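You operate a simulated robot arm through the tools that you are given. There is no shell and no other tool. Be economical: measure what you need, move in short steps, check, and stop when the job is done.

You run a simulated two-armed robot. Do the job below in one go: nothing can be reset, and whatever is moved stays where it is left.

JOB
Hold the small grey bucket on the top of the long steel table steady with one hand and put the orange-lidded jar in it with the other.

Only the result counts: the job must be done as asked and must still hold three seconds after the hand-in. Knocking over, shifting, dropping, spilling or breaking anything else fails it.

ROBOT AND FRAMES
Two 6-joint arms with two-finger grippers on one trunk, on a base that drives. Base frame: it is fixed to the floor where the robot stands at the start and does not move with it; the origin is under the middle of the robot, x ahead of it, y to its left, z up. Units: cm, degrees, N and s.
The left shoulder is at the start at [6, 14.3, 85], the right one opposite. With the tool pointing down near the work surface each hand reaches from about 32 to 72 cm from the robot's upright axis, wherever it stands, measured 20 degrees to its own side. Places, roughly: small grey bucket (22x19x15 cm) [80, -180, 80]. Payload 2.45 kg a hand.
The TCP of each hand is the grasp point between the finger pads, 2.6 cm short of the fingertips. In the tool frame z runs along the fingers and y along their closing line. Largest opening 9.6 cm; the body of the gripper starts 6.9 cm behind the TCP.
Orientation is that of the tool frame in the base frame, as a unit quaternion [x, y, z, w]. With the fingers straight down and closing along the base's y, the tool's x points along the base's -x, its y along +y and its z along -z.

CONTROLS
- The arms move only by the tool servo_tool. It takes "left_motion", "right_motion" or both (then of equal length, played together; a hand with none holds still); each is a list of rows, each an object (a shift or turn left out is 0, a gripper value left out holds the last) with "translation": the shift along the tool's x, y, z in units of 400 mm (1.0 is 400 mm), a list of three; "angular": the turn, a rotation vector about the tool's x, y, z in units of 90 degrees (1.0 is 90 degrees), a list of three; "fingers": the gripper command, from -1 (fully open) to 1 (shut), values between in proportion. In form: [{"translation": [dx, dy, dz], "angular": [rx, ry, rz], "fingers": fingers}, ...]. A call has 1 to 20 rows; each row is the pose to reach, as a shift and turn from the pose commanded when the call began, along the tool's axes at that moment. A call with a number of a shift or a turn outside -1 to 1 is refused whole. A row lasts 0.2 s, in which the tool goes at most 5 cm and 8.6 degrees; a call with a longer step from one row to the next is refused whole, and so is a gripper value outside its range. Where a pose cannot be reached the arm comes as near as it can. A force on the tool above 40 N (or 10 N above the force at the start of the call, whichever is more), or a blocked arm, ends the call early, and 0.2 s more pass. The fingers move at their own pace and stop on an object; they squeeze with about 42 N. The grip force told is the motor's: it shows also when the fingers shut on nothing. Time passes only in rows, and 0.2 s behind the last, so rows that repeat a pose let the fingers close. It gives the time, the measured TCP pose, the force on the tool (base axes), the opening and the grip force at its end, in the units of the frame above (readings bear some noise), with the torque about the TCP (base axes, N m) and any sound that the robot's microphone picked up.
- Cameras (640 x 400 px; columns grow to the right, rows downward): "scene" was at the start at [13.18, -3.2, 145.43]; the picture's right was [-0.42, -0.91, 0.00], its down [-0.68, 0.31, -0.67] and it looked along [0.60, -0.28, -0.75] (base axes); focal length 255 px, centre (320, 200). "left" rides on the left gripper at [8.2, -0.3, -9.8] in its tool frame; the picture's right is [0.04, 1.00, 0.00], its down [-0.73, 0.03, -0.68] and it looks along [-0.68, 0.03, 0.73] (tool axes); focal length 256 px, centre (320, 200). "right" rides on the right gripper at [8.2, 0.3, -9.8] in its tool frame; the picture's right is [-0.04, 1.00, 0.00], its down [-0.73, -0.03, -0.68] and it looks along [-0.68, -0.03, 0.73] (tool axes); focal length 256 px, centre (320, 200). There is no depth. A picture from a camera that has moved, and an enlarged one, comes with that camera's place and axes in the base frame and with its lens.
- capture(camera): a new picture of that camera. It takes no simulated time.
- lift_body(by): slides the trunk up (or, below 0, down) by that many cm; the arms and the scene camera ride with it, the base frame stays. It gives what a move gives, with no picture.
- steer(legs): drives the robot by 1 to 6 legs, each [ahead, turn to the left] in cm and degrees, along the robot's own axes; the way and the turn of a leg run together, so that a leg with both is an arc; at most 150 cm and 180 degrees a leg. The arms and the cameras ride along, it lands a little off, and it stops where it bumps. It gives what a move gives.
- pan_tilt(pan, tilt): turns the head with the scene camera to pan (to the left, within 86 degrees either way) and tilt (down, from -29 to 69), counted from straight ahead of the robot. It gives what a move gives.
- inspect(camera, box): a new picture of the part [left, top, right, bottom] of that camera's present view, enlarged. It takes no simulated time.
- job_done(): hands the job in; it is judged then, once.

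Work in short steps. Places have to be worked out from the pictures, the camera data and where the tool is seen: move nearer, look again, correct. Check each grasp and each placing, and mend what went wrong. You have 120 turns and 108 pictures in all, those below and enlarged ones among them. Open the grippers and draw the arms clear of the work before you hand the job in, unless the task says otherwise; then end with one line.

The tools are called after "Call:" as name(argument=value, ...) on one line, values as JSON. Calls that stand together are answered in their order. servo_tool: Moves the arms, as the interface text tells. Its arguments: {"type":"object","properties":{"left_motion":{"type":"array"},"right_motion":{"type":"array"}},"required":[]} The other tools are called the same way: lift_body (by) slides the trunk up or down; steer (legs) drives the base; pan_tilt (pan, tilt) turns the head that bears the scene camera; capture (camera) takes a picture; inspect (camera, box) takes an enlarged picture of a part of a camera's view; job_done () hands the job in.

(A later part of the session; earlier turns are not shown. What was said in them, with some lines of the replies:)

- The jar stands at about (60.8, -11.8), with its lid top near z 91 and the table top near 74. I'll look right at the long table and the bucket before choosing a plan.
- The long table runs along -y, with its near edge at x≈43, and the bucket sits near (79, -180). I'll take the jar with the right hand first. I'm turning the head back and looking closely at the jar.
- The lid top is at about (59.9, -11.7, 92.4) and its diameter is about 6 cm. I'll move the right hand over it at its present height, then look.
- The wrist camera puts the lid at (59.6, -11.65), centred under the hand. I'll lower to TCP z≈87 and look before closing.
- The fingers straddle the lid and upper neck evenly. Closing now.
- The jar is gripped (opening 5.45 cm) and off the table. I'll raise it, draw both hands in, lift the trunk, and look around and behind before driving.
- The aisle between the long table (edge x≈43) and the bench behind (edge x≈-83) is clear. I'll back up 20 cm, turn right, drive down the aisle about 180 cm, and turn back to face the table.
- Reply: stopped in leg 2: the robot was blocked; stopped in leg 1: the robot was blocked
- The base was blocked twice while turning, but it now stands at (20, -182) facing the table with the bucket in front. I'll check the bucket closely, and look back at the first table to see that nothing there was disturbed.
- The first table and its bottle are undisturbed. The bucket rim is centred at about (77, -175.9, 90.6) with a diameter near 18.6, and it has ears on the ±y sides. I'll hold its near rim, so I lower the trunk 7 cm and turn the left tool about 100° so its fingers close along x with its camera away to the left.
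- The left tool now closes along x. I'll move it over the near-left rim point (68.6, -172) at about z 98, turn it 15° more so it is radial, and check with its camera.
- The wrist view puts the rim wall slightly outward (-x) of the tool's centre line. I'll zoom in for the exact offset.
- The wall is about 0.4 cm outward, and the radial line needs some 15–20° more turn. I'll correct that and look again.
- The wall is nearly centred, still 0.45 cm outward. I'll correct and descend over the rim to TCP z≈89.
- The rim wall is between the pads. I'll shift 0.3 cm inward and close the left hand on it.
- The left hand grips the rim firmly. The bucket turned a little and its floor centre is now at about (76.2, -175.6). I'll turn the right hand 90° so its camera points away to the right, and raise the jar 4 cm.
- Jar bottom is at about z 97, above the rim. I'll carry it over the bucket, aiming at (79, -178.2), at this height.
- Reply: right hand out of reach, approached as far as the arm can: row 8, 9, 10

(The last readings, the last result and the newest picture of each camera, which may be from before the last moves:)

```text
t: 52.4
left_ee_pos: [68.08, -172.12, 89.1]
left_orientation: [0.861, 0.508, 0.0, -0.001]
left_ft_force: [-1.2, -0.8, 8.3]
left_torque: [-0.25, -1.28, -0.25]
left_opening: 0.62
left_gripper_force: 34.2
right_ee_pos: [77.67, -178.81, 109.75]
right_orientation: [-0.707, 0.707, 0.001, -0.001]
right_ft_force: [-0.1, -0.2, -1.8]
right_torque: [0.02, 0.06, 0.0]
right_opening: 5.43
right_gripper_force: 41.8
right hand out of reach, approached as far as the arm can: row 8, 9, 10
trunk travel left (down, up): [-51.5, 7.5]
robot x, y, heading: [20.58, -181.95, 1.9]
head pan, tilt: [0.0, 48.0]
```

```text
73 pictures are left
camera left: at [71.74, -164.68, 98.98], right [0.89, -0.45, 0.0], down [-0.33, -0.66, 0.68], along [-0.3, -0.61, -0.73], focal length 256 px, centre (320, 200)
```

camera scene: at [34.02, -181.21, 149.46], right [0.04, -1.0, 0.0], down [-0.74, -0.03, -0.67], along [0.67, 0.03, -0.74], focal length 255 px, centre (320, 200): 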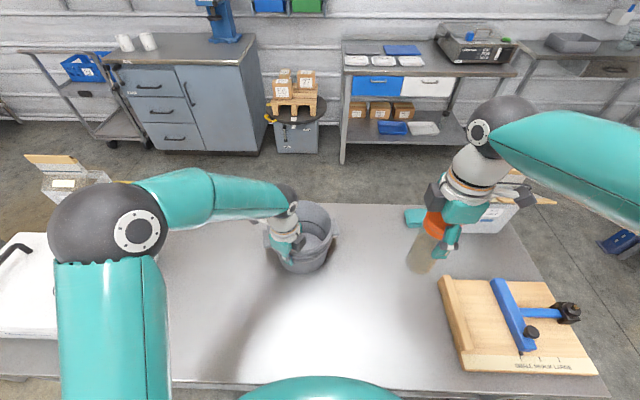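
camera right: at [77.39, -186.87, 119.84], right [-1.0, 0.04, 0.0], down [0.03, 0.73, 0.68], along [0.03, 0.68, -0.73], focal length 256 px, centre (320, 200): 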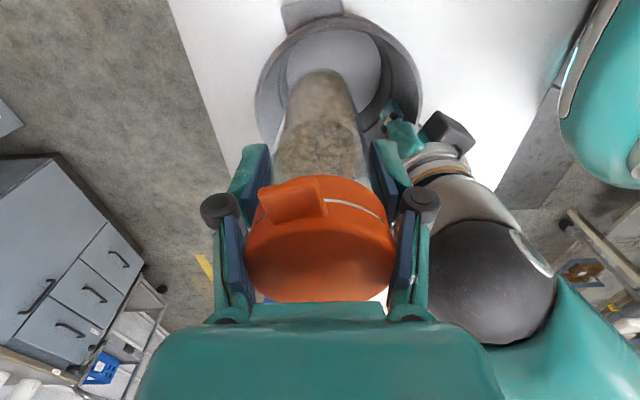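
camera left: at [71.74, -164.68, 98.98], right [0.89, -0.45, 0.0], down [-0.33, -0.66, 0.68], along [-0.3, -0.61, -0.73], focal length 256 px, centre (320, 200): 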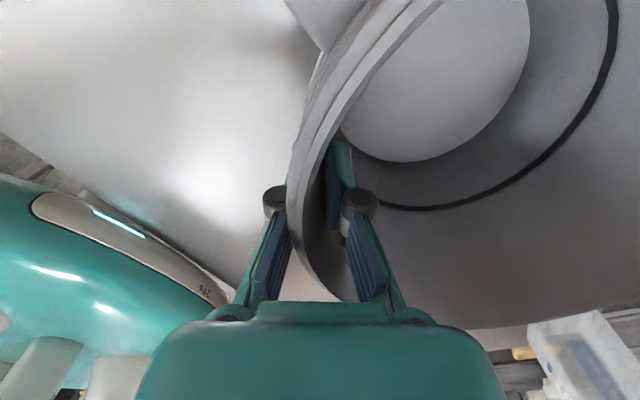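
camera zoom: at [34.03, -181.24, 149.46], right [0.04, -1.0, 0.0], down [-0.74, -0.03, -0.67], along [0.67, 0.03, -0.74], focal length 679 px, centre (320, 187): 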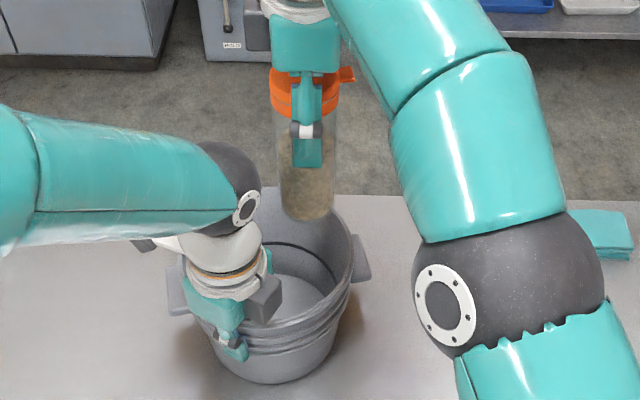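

The arm stopped a little short at this height, at (77.7, -178.8), but the jar is over the bucket opening. I'll descend 8 cm slowly, since reach grows lower down, and check.

Call:
servo_tool(right_motion=[{"translation": [0, 0, 0.04]}, {"translation": [0, 0, 0.08]}, {"translation": [0, 0, 0.12]}, {"translation": [0, 0, 0.16]}, {"translation": [0, 0, 0.2]}, {"translation": [0, 0, 0.2]}])

Call:
capture(camera="right")

Call:
inspect(camera="scene", box=[200, 130, 440, 280])

Call:
capture(camera="left")

```text
t: 53.8
left_ee_pos: [68.02, -171.97, 89.11]
left_orientation: [0.861, 0.508, 0.0, 0.0]
left_ft_force: [-0.3, -2.0, 8.0]
left_torque: [-0.32, -1.23, -0.31]
left_opening: 0.6
left_gripper_force: 34.3
right_ee_pos: [77.7, -178.78, 101.84]
right_orientation: [0.707, -0.707, 0.0, 0.0]
right_ft_force: [-0.5, 0.7, -1.7]
right_torque: [-0.01, 0.0, 0.0]
right_opening: 5.44
right_gripper_force: 42.0
trunk travel left (down, up): [-51.5, 7.5]
robot x, y, heading: [20.45, -181.39, 2.0]
head pan, tilt: [0.0, 48.0]
```

```text
72 pictures are left
camera right: at [77.56, -186.97, 111.73], right [-1.0, 0.04, 0.0], down [0.03, 0.73, 0.68], along [0.03, 0.68, -0.73], focal length 256 px, centre (320, 200)
```

right: 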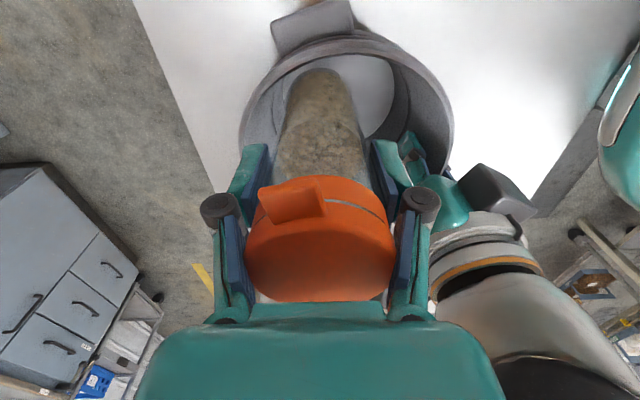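

```text
2.67 times, centred on (320, 205) of scene
camera zoom: at [34.04, -181.2, 149.46], right [0.04, -1.0, 0.0], down [-0.74, -0.03, -0.67], along [0.67, 0.03, -0.74], focal length 679 px, centre (320, 187)
```

zoom: 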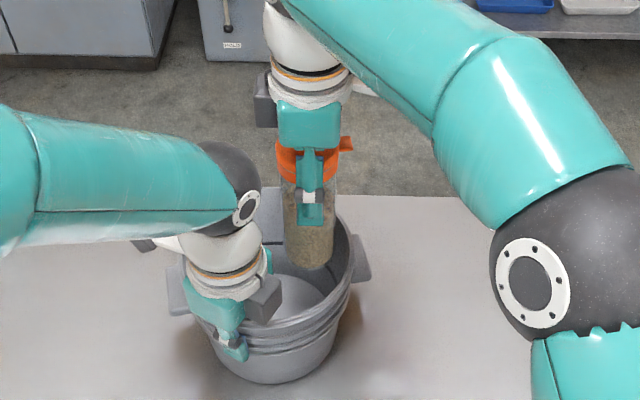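

```text
70 pictures are left
camera left: at [71.75, -164.65, 98.96], right [0.89, -0.45, 0.0], down [-0.33, -0.66, 0.68], along [-0.3, -0.61, -0.73], focal length 256 px, centre (320, 200)
```

left: 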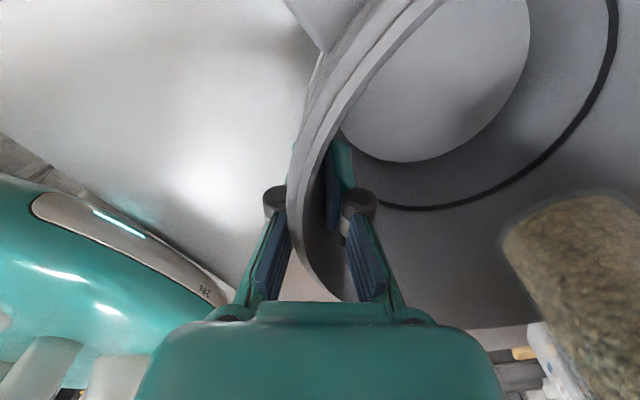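

The jar is entering the bucket with clearance all round. I'll ease 0.9 cm further from the left hand and go down 6 cm more.

Call:
servo_tool(right_motion=[{"translation": [0, -0.012, 0]}, {"translation": [0, -0.022, 0.03]}, {"translation": [0, -0.022, 0.06]}, {"translation": [0, -0.022, 0.09]}, {"translation": [0, -0.022, 0.12]}, {"translation": [0, -0.022, 0.15]}, {"translation": [0, -0.022, 0.15]}])

Call:
capture(camera="right")

Call:
inspect(camera="scene", box=[200, 130, 440, 280])

Call:
capture(camera="left")

```text
t: 55.4
left_ee_pos: [68.2, -172.05, 89.1]
left_orientation: [0.861, 0.509, 0.0, 0.001]
left_ft_force: [4.6, -9.6, 4.8]
left_torque: [0.09, -1.36, -0.44]
left_opening: 0.59
left_gripper_force: 33.9
right_ee_pos: [78.5, -178.74, 96.08]
right_orientation: [-0.707, 0.707, 0.002, 0.0]
right_ft_force: [-4.0, 13.8, 2.4]
right_torque: [1.41, 0.4, -0.02]
right_opening: 5.44
right_gripper_force: 42.0
trunk travel left (down, up): [-51.5, 7.5]
robot x, y, heading: [20.23, -181.79, 2.4]
head pan, tilt: [0.0, 48.0]
```

```text
69 pictures are left
camera right: at [78.22, -186.81, 105.92], right [-1.0, 0.04, 0.0], down [0.03, 0.73, 0.68], along [0.03, 0.68, -0.73], focal length 256 px, centre (320, 200)
```

right: 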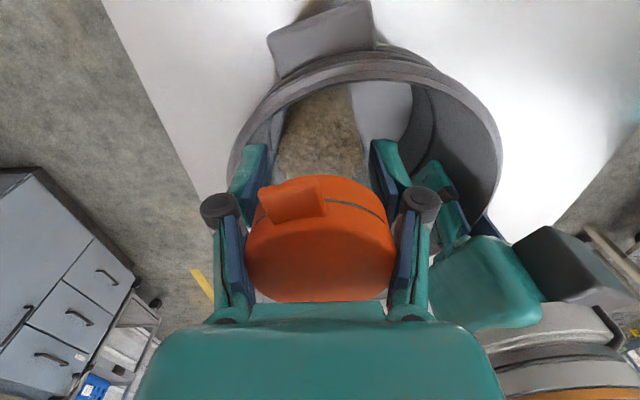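

```text
2.67 times, centred on (320, 205) of scene
camera zoom: at [34.0, -181.13, 149.47], right [0.04, -1.0, 0.0], down [-0.74, -0.03, -0.67], along [0.67, 0.03, -0.74], focal length 679 px, centre (320, 187)
```

zoom: 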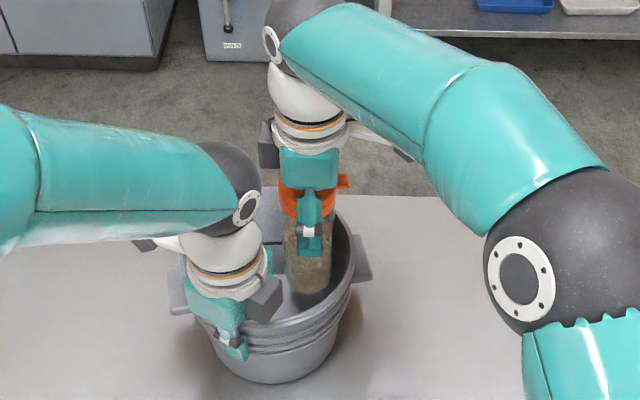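

```text
67 pictures are left
camera left: at [71.75, -164.64, 98.98], right [0.89, -0.45, 0.0], down [-0.33, -0.66, 0.68], along [-0.3, -0.61, -0.73], focal length 256 px, centre (320, 200)
```

left: 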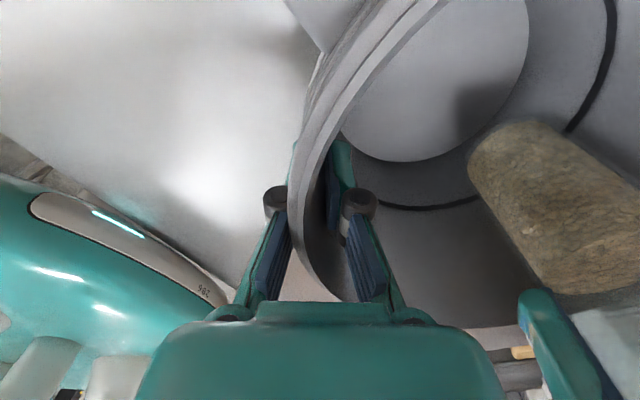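

The right hand reads +13.8 N along y: the jar's foot is touching the bucket's -y wall. I'll move it 2.6 cm toward +y and 0.8 cm away in x before going lower.

Call:
servo_tool(right_motion=[{"translation": [-0.02, -0.01, -0.02]}, {"translation": [-0.045, -0.02, -0.02]}, {"translation": [-0.065, -0.02, -0.02]}, {"translation": [-0.065, -0.02, -0.02]}])

Call:
capture(camera="right")

Call:
capture(camera="left")

```text
t: 56.4
left_ee_pos: [68.07, -171.84, 89.2]
left_orientation: [0.861, 0.509, -0.001, -0.001]
left_ft_force: [-0.7, -2.5, 7.9]
left_torque: [-0.37, -1.22, -0.36]
left_opening: 0.6
left_gripper_force: 33.6
right_ee_pos: [79.49, -176.2, 96.64]
right_orientation: [0.707, -0.707, -0.001, 0.0]
right_ft_force: [-0.4, 0.7, -2.0]
right_torque: [-0.03, -0.03, -0.01]
right_opening: 5.45
right_gripper_force: 41.9
trunk travel left (down, up): [-51.5, 7.5]
robot x, y, heading: [20.12, -181.59, 2.3]
head pan, tilt: [0.0, 48.0]
```

```text
66 pictures are left
camera right: at [79.22, -184.37, 106.69], right [-1.0, 0.04, 0.0], down [0.03, 0.73, 0.68], along [0.03, 0.68, -0.73], focal length 256 px, centre (320, 200)
```

right: 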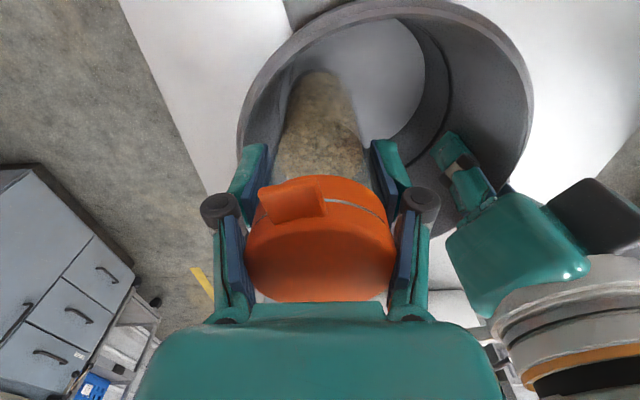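

```text
65 pictures are left
camera left: at [71.72, -164.64, 98.95], right [0.89, -0.45, 0.0], down [-0.33, -0.66, 0.68], along [-0.3, -0.61, -0.73], focal length 256 px, centre (320, 200)
```

left: 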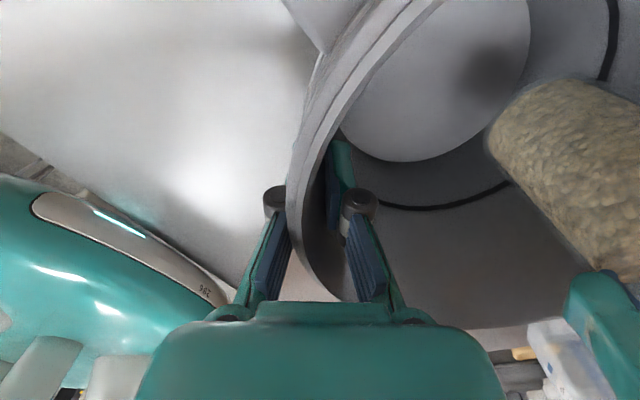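

Contact is gone. I'll shift slightly more to the middle, to (79, -175.3), and descend 4 cm.

Call:
servo_tool(right_motion=[{"translation": [-0.022, 0.012, 0]}, {"translation": [-0.022, 0.012, 0.025]}, {"translation": [-0.022, 0.012, 0.05]}, {"translation": [-0.022, 0.012, 0.075]}, {"translation": [-0.022, 0.012, 0.1]}, {"translation": [-0.022, 0.012, 0.1]}])

Call:
capture(camera="right")

Call:
capture(camera="left")

Call:
inspect(camera="scene", box=[200, 130, 440, 280])

```text
t: 57.8
left_ee_pos: [68.14, -171.99, 89.06]
left_orientation: [0.861, 0.508, 0.0, 0.001]
left_ft_force: [-1.1, -2.1, 6.4]
left_torque: [-0.44, -1.06, -0.35]
left_opening: 0.58
left_gripper_force: 34.3
right_ee_pos: [78.85, -175.47, 92.7]
right_orientation: [0.708, -0.706, -0.001, 0.001]
right_ft_force: [-0.2, 0.3, -1.4]
right_torque: [-0.01, 0.01, 0.0]
right_opening: 5.43
right_gripper_force: 41.9
trunk travel left (down, up): [-51.5, 7.5]
robot x, y, heading: [19.68, -181.98, 2.5]
head pan, tilt: [0.0, 48.0]
```

```text
64 pictures are left
camera right: at [78.64, -183.55, 102.61], right [-1.0, 0.04, 0.0], down [0.03, 0.73, 0.68], along [0.03, 0.68, -0.73], focal length 256 px, centre (320, 200)
```

right: 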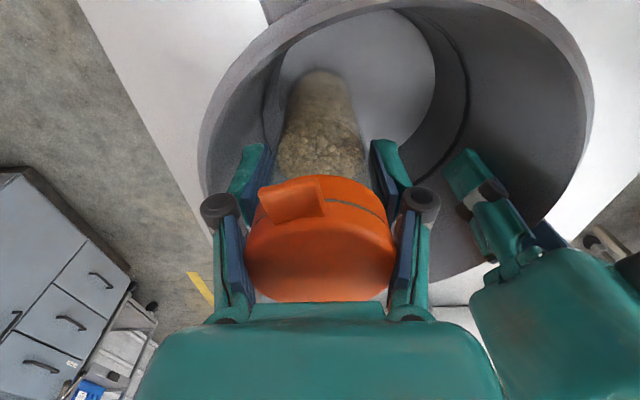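

```text
63 pictures are left
camera left: at [71.73, -164.65, 98.97], right [0.89, -0.45, 0.0], down [-0.33, -0.66, 0.68], along [-0.3, -0.61, -0.73], focal length 256 px, centre (320, 200)
```

left: 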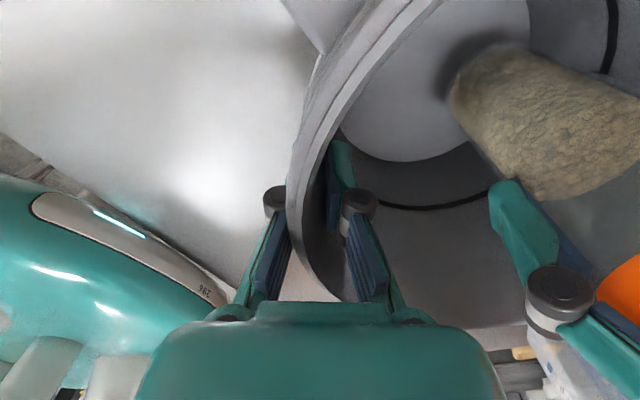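

```text
2.67 times, centred on (320, 205) of scene
camera zoom: at [34.02, -181.19, 149.46], right [0.04, -1.0, 0.0], down [-0.74, -0.03, -0.67], along [0.67, 0.03, -0.74], focal length 679 px, centre (320, 187)
```

zoom: 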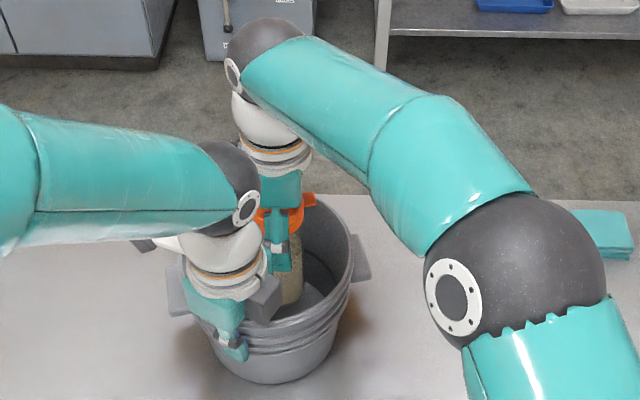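

All clear, with the jar's foot above the floor of the bucket. I'll lower it slowly until it touches down, about 4 cm.

Call:
servo_tool(right_motion=[{"translation": [0, 0, 0.02]}, {"translation": [0, 0, 0.04]}, {"translation": [0, 0, 0.06]}, {"translation": [0, 0, 0.07]}, {"translation": [0, 0, 0.08]}, {"translation": [0, 0, 0.08]}])

Call:
capture(camera="right")

Call:
capture(camera="left")

```text
t: 59.3
left_ee_pos: [68.03, -171.9, 89.06]
left_orientation: [0.862, 0.507, 0.001, 0.002]
left_ft_force: [-4.0, 0.1, 6.1]
left_torque: [-0.4, -1.04, -0.35]
left_opening: 0.61
left_gripper_force: 33.6
right_ee_pos: [78.91, -175.38, 90.05]
right_orientation: [-0.707, 0.707, 0.0, 0.001]
right_ft_force: [0.2, -0.9, 4.4]
right_torque: [-0.1, 0.19, 0.02]
right_opening: 5.42
right_gripper_force: 42.0
trunk travel left (down, up): [-51.5, 7.5]
robot x, y, heading: [20.39, -181.54, 2.3]
head pan, tilt: [0.0, 48.0]
stopped in row 6 (right hand): the force on the tool passed its limit at 42 N (the readings are from after the stop); the commanded pose is now the measured one
```

```text
61 pictures are left
camera right: at [78.61, -183.49, 99.88], right [-1.0, 0.04, 0.0], down [0.03, 0.73, 0.68], along [0.03, 0.68, -0.73], focal length 256 px, centre (320, 200)
```

right: 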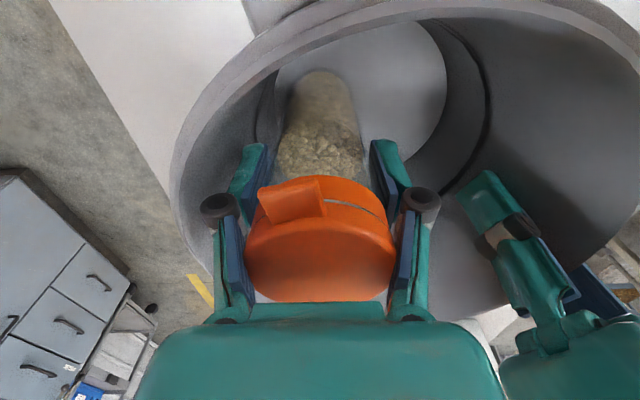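

```text
60 pictures are left
camera left: at [71.77, -164.64, 99.0], right [0.89, -0.45, 0.0], down [-0.33, -0.66, 0.68], along [-0.3, -0.61, -0.73], focal length 256 px, centre (320, 200)
```

left: 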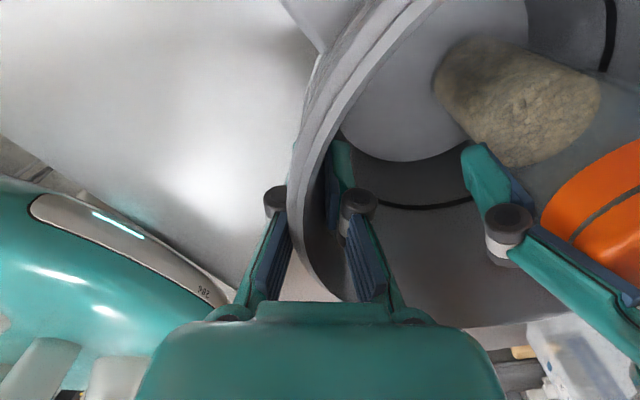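

The jar is standing on the bucket floor, with the tool supported at z 90.05. I'll open the right hand partly and look.

Call:
servo_tool(right_motion=[{"fingers": -0.3}, {"fingers": -0.5}, {"fingers": -0.5}, {"fingers": -0.5}])

Call:
capture(camera="right")

Call:
capture(camera="left")

```text
t: 60.3
left_ee_pos: [68.11, -171.92, 89.18]
left_orientation: [0.861, 0.508, 0.001, 0.002]
left_ft_force: [1.6, -2.4, 9.2]
left_torque: [-0.42, -1.54, -0.33]
left_opening: 0.57
left_gripper_force: 33.8
right_ee_pos: [79.0, -175.28, 89.81]
right_orientation: [-0.706, 0.708, 0.001, 0.002]
right_ft_force: [-2.9, 2.4, -1.1]
right_torque: [0.07, 0.08, 0.06]
right_opening: 7.09
right_gripper_force: 0.0
trunk travel left (down, up): [-51.5, 7.5]
robot x, y, heading: [19.95, -181.98, 2.0]
head pan, tilt: [0.0, 48.0]
```

```text
59 pictures are left
camera right: at [78.64, -183.46, 99.79], right [-1.0, 0.04, 0.0], down [0.03, 0.73, 0.68], along [0.03, 0.68, -0.73], focal length 256 px, centre (320, 200)
```

right: 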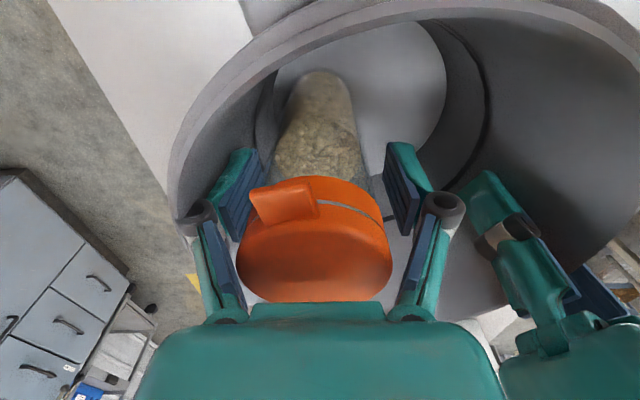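

```text
58 pictures are left
camera left: at [71.82, -164.63, 98.96], right [0.89, -0.45, 0.0], down [-0.33, -0.66, 0.68], along [-0.3, -0.61, -0.73], focal length 256 px, centre (320, 200)
```

left: 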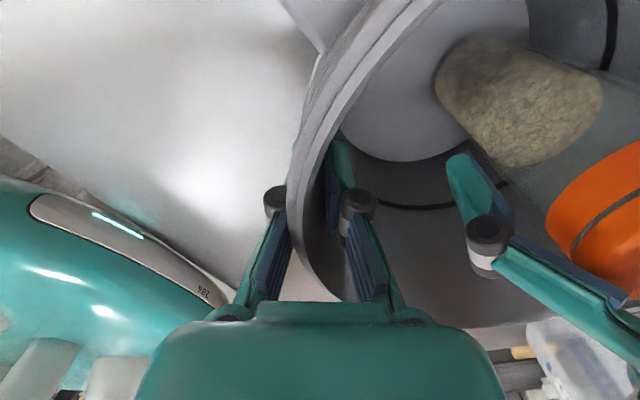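

The jar is released and standing. I'll raise the right hand straight up slowly, with the force readings as a guard.

Call:
servo_tool(right_motion=[{"translation": [0, 0, -0.02]}, {"translation": [0, 0, -0.05]}, {"translation": [0, 0, -0.08]}, {"translation": [0, 0, -0.11]}, {"translation": [0, 0, -0.11]}])

Call:
capture(camera="right")

```text
t: 61.5
left_ee_pos: [68.07, -172.08, 88.99]
left_orientation: [0.861, 0.508, 0.0, 0.001]
left_ft_force: [3.0, -2.0, 6.5]
left_torque: [-0.39, -1.29, -0.29]
left_opening: 0.61
left_gripper_force: 33.8
right_ee_pos: [78.87, -175.44, 94.25]
right_orientation: [-0.707, 0.708, 0.001, 0.002]
right_ft_force: [-1.0, 0.0, 0.8]
right_torque: [-0.02, 0.01, -0.03]
right_opening: 7.11
right_gripper_force: 0.1
trunk travel left (down, up): [-51.5, 7.5]
robot x, y, heading: [20.11, -181.65, 2.2]
head pan, tilt: [0.0, 48.0]
```

```text
57 pictures are left
camera right: at [78.64, -183.59, 104.18], right [-1.0, 0.04, 0.0], down [0.03, 0.73, 0.68], along [0.03, 0.68, -0.73], focal length 256 px, centre (320, 200)
```

right: 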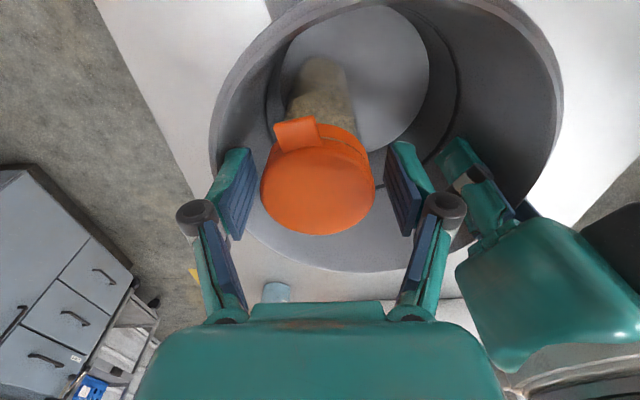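

The jar is standing free in the bucket and the fingers are clear of it. I'll raise the right hand further, then draw it away to the right.

Call:
servo_tool(right_motion=[{"translation": [0, 0, -0.08]}, {"translation": [0, 0, -0.16]}, {"translation": [0, 0, -0.24]}, {"translation": [0.08, 0.03, -0.28]}, {"translation": [0.16, 0.08, -0.28]}, {"translation": [0.25, 0.14, -0.28]}, {"translation": [0.34, 0.2, -0.28]}, {"translation": [0.42, 0.28, -0.28]}, {"translation": [0.42, 0.28, -0.28]}])

Call:
capture(camera="scene")

Call:
capture(camera="left")

```text
t: 63.5
left_ee_pos: [68.12, -171.93, 89.07]
left_orientation: [0.861, 0.508, 0.001, 0.001]
left_ft_force: [-1.7, 0.3, 8.1]
left_torque: [-0.37, -1.16, -0.19]
left_opening: 0.61
left_gripper_force: 33.9
right_ee_pos: [67.64, -192.33, 105.22]
right_orientation: [0.707, -0.707, 0.0, -0.001]
right_ft_force: [-0.4, 0.0, 0.3]
right_torque: [0.0, -0.01, 0.02]
right_opening: 7.21
right_gripper_force: 0.0
trunk travel left (down, up): [-51.5, 7.5]
robot x, y, heading: [20.22, -181.9, 2.2]
head pan, tilt: [0.0, 48.0]
```

```text
56 pictures are left
camera scene: at [33.97, -181.18, 149.47], right [0.04, -1.0, 0.0], down [-0.74, -0.03, -0.67], along [0.67, 0.03, -0.74], focal length 255 px, centre (320, 200)
```

scene: 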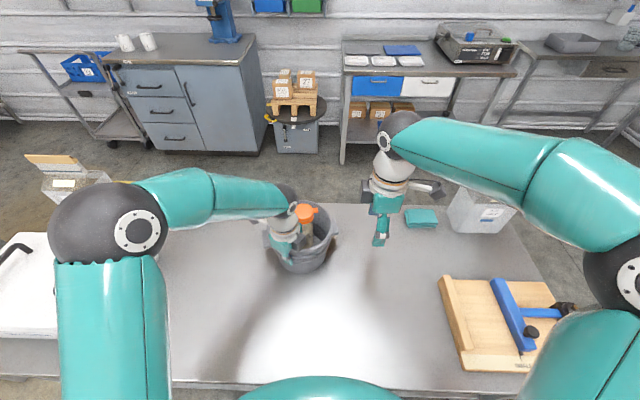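

```text
55 pictures are left
camera left: at [71.75, -164.62, 98.96], right [0.89, -0.45, 0.0], down [-0.33, -0.66, 0.68], along [-0.3, -0.61, -0.73], focal length 256 px, centre (320, 200)
```

left: 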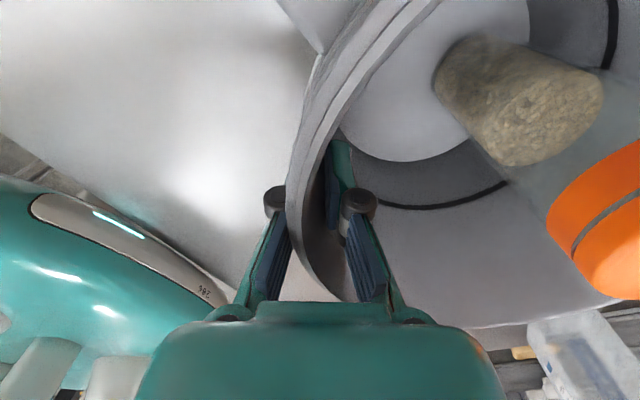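

The jar stays in the bucket. Now I release the left hand from the rim, opening gradually, then lift it straight up.

Call:
servo_tool(left_motion=[{"fingers": 0.7}, {"fingers": 0.5}, {"fingers": 0.3}, {"fingers": 0.1}, {"fingers": 0.1}])

Call:
capture(camera="left")

```text
t: 64.7
left_ee_pos: [68.06, -171.92, 89.05]
left_orientation: [0.861, 0.508, 0.0, 0.0]
left_ft_force: [0.0, -0.3, 0.1]
left_torque: [0.02, 0.02, -0.02]
left_opening: 4.3
left_gripper_force: 0.1
right_ee_pos: [67.69, -192.29, 105.28]
right_orientation: [-0.707, 0.708, 0.0, 0.002]
right_ft_force: [0.0, 0.1, 0.3]
right_torque: [0.02, 0.02, -0.02]
right_opening: 7.22
right_gripper_force: 0.0
trunk travel left (down, up): [-51.5, 7.5]
robot x, y, heading: [20.02, -182.16, 2.1]
head pan, tilt: [0.0, 48.0]
```

```text
54 pictures are left
camera left: at [71.83, -164.61, 98.89], right [0.89, -0.45, 0.0], down [-0.33, -0.66, 0.68], along [-0.3, -0.61, -0.73], focal length 256 px, centre (320, 200)
```

left: 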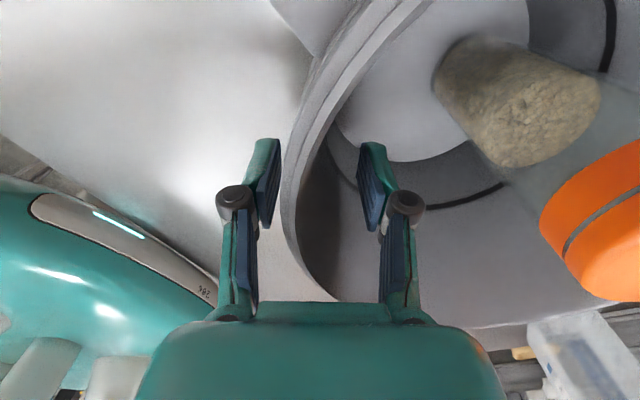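

The rim is free with clearance on both sides. Lifting the left hand up and drawing it back.

Call:
servo_tool(left_motion=[{"translation": [0, -0.005, -0.04]}, {"translation": [0, -0.005, -0.1]}, {"translation": [0, -0.005, -0.18]}, {"translation": [0, -0.005, -0.27]}, {"translation": [0, -0.005, -0.36]}, {"translation": [0.04, -0.1, -0.36]}, {"translation": [0.08, -0.2, -0.36]}, {"translation": [0.1, -0.3, -0.36]}, {"translation": [0.1, -0.3, -0.36]}])

Call:
capture(camera="scene")

Call:
inspect(camera="scene", box=[220, 180, 400, 293])

```text
t: 66.7
left_ee_pos: [59.5, -162.76, 103.28]
left_orientation: [0.861, 0.509, 0.0, 0.0]
left_ft_force: [0.0, -0.9, 0.2]
left_torque: [0.01, 0.01, -0.03]
left_opening: 4.32
left_gripper_force: 0.0
right_ee_pos: [67.77, -192.38, 105.3]
right_orientation: [-0.707, 0.707, 0.001, 0.002]
right_ft_force: [-0.5, -0.1, -0.6]
right_torque: [0.01, 0.04, 0.0]
right_opening: 7.19
right_gripper_force: 0.1
trunk travel left (down, up): [-51.5, 7.5]
robot x, y, heading: [19.98, -182.15, 2.2]
head pan, tilt: [0.0, 48.0]
```

```text
53 pictures are left
camera scene: at [34.18, -181.2, 149.44], right [0.04, -1.0, 0.0], down [-0.74, -0.03, -0.67], along [0.67, 0.03, -0.74], focal length 255 px, centre (320, 200)
```

scene: 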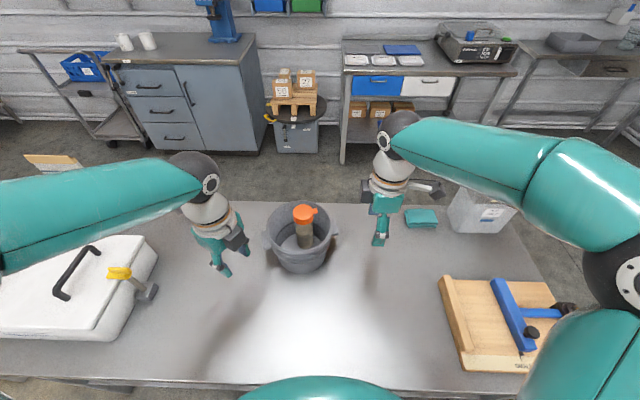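

```text
3.54 times, centred on (310, 236) of scene
camera zoom: at [34.18, -181.2, 149.44], right [0.04, -1.0, 0.0], down [-0.74, -0.03, -0.67], along [0.67, 0.03, -0.74], focal length 901 px, centre (355, 71)
```

zoom: 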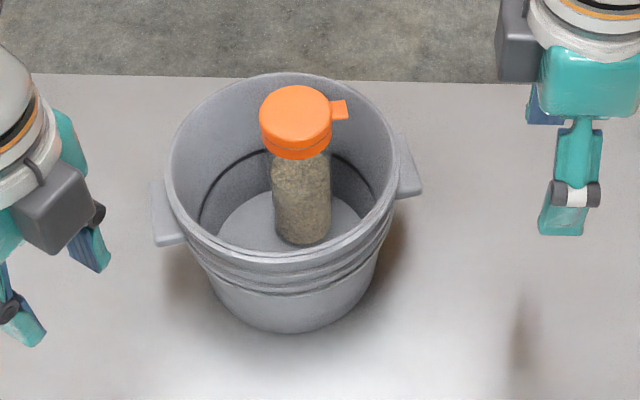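

The jar stands upright inside the upright bucket, and both hands are clear. I'll draw them a little further back and open them fully before handing in.

Call:
servo_tool(left_motion=[{"translation": [0, 0, -0.08], "fingers": -0.5}, {"translation": [0, -0.05, -0.15], "fingers": -1}, {"translation": [0, -0.1, -0.15]}, {"translation": [0, -0.1, -0.15]}], right_motion=[{"translation": [0, 0, -0.05], "fingers": -1}, {"translation": [0.08, 0.05, -0.08]}, {"translation": [0.12, 0.12, -0.08]}, {"translation": [0.12, 0.12, -0.08]}])

Call:
capture(camera="scene")

```text
t: 67.7
left_ee_pos: [56.01, -160.61, 109.22]
left_orientation: [0.861, 0.508, 0.0, 0.0]
left_ft_force: [0.4, 0.2, -0.2]
left_torque: [0.0, 0.02, 0.0]
left_opening: 9.61
left_gripper_force: 0.0
right_ee_pos: [63.06, -197.3, 108.3]
right_orientation: [0.707, -0.707, -0.001, 0.0]
right_ft_force: [-0.2, 0.4, -0.5]
right_torque: [0.01, -0.01, 0.0]
right_opening: 9.6
right_gripper_force: 0.0
trunk travel left (down, up): [-51.5, 7.5]
robot x, y, heading: [20.07, -182.02, 2.0]
head pan, tilt: [0.0, 48.0]
```

```text
51 pictures are left
camera scene: at [34.14, -181.18, 149.45], right [0.04, -1.0, 0.0], down [-0.74, -0.03, -0.67], along [0.67, 0.03, -0.74], focal length 255 px, centre (320, 200)
```

scene: 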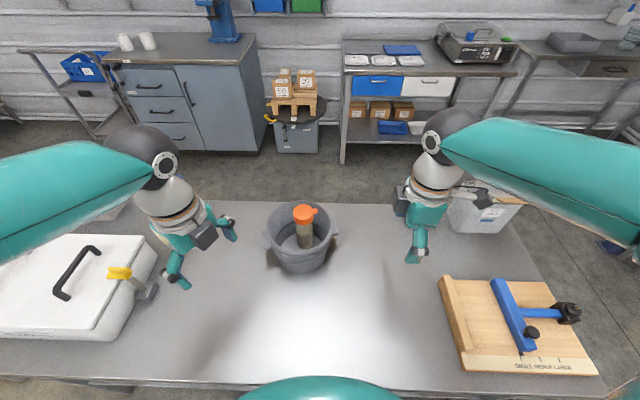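

The jar is in the bucket, both hands are open and clear, and nothing else in view looks disturbed. Handing in.

Call:
job_done()

```text
The job is handed in.
```

The orange-lidded jar is standing upright in the small grey bucket on the long steel table. The left hand held the bucket's rim while the right hand set the jar in. The bucket turned slightly and moved 1–2 cm when it was gripped, the base was blocked twice while turning on the way over, and nothing else looked moved in the pictures.
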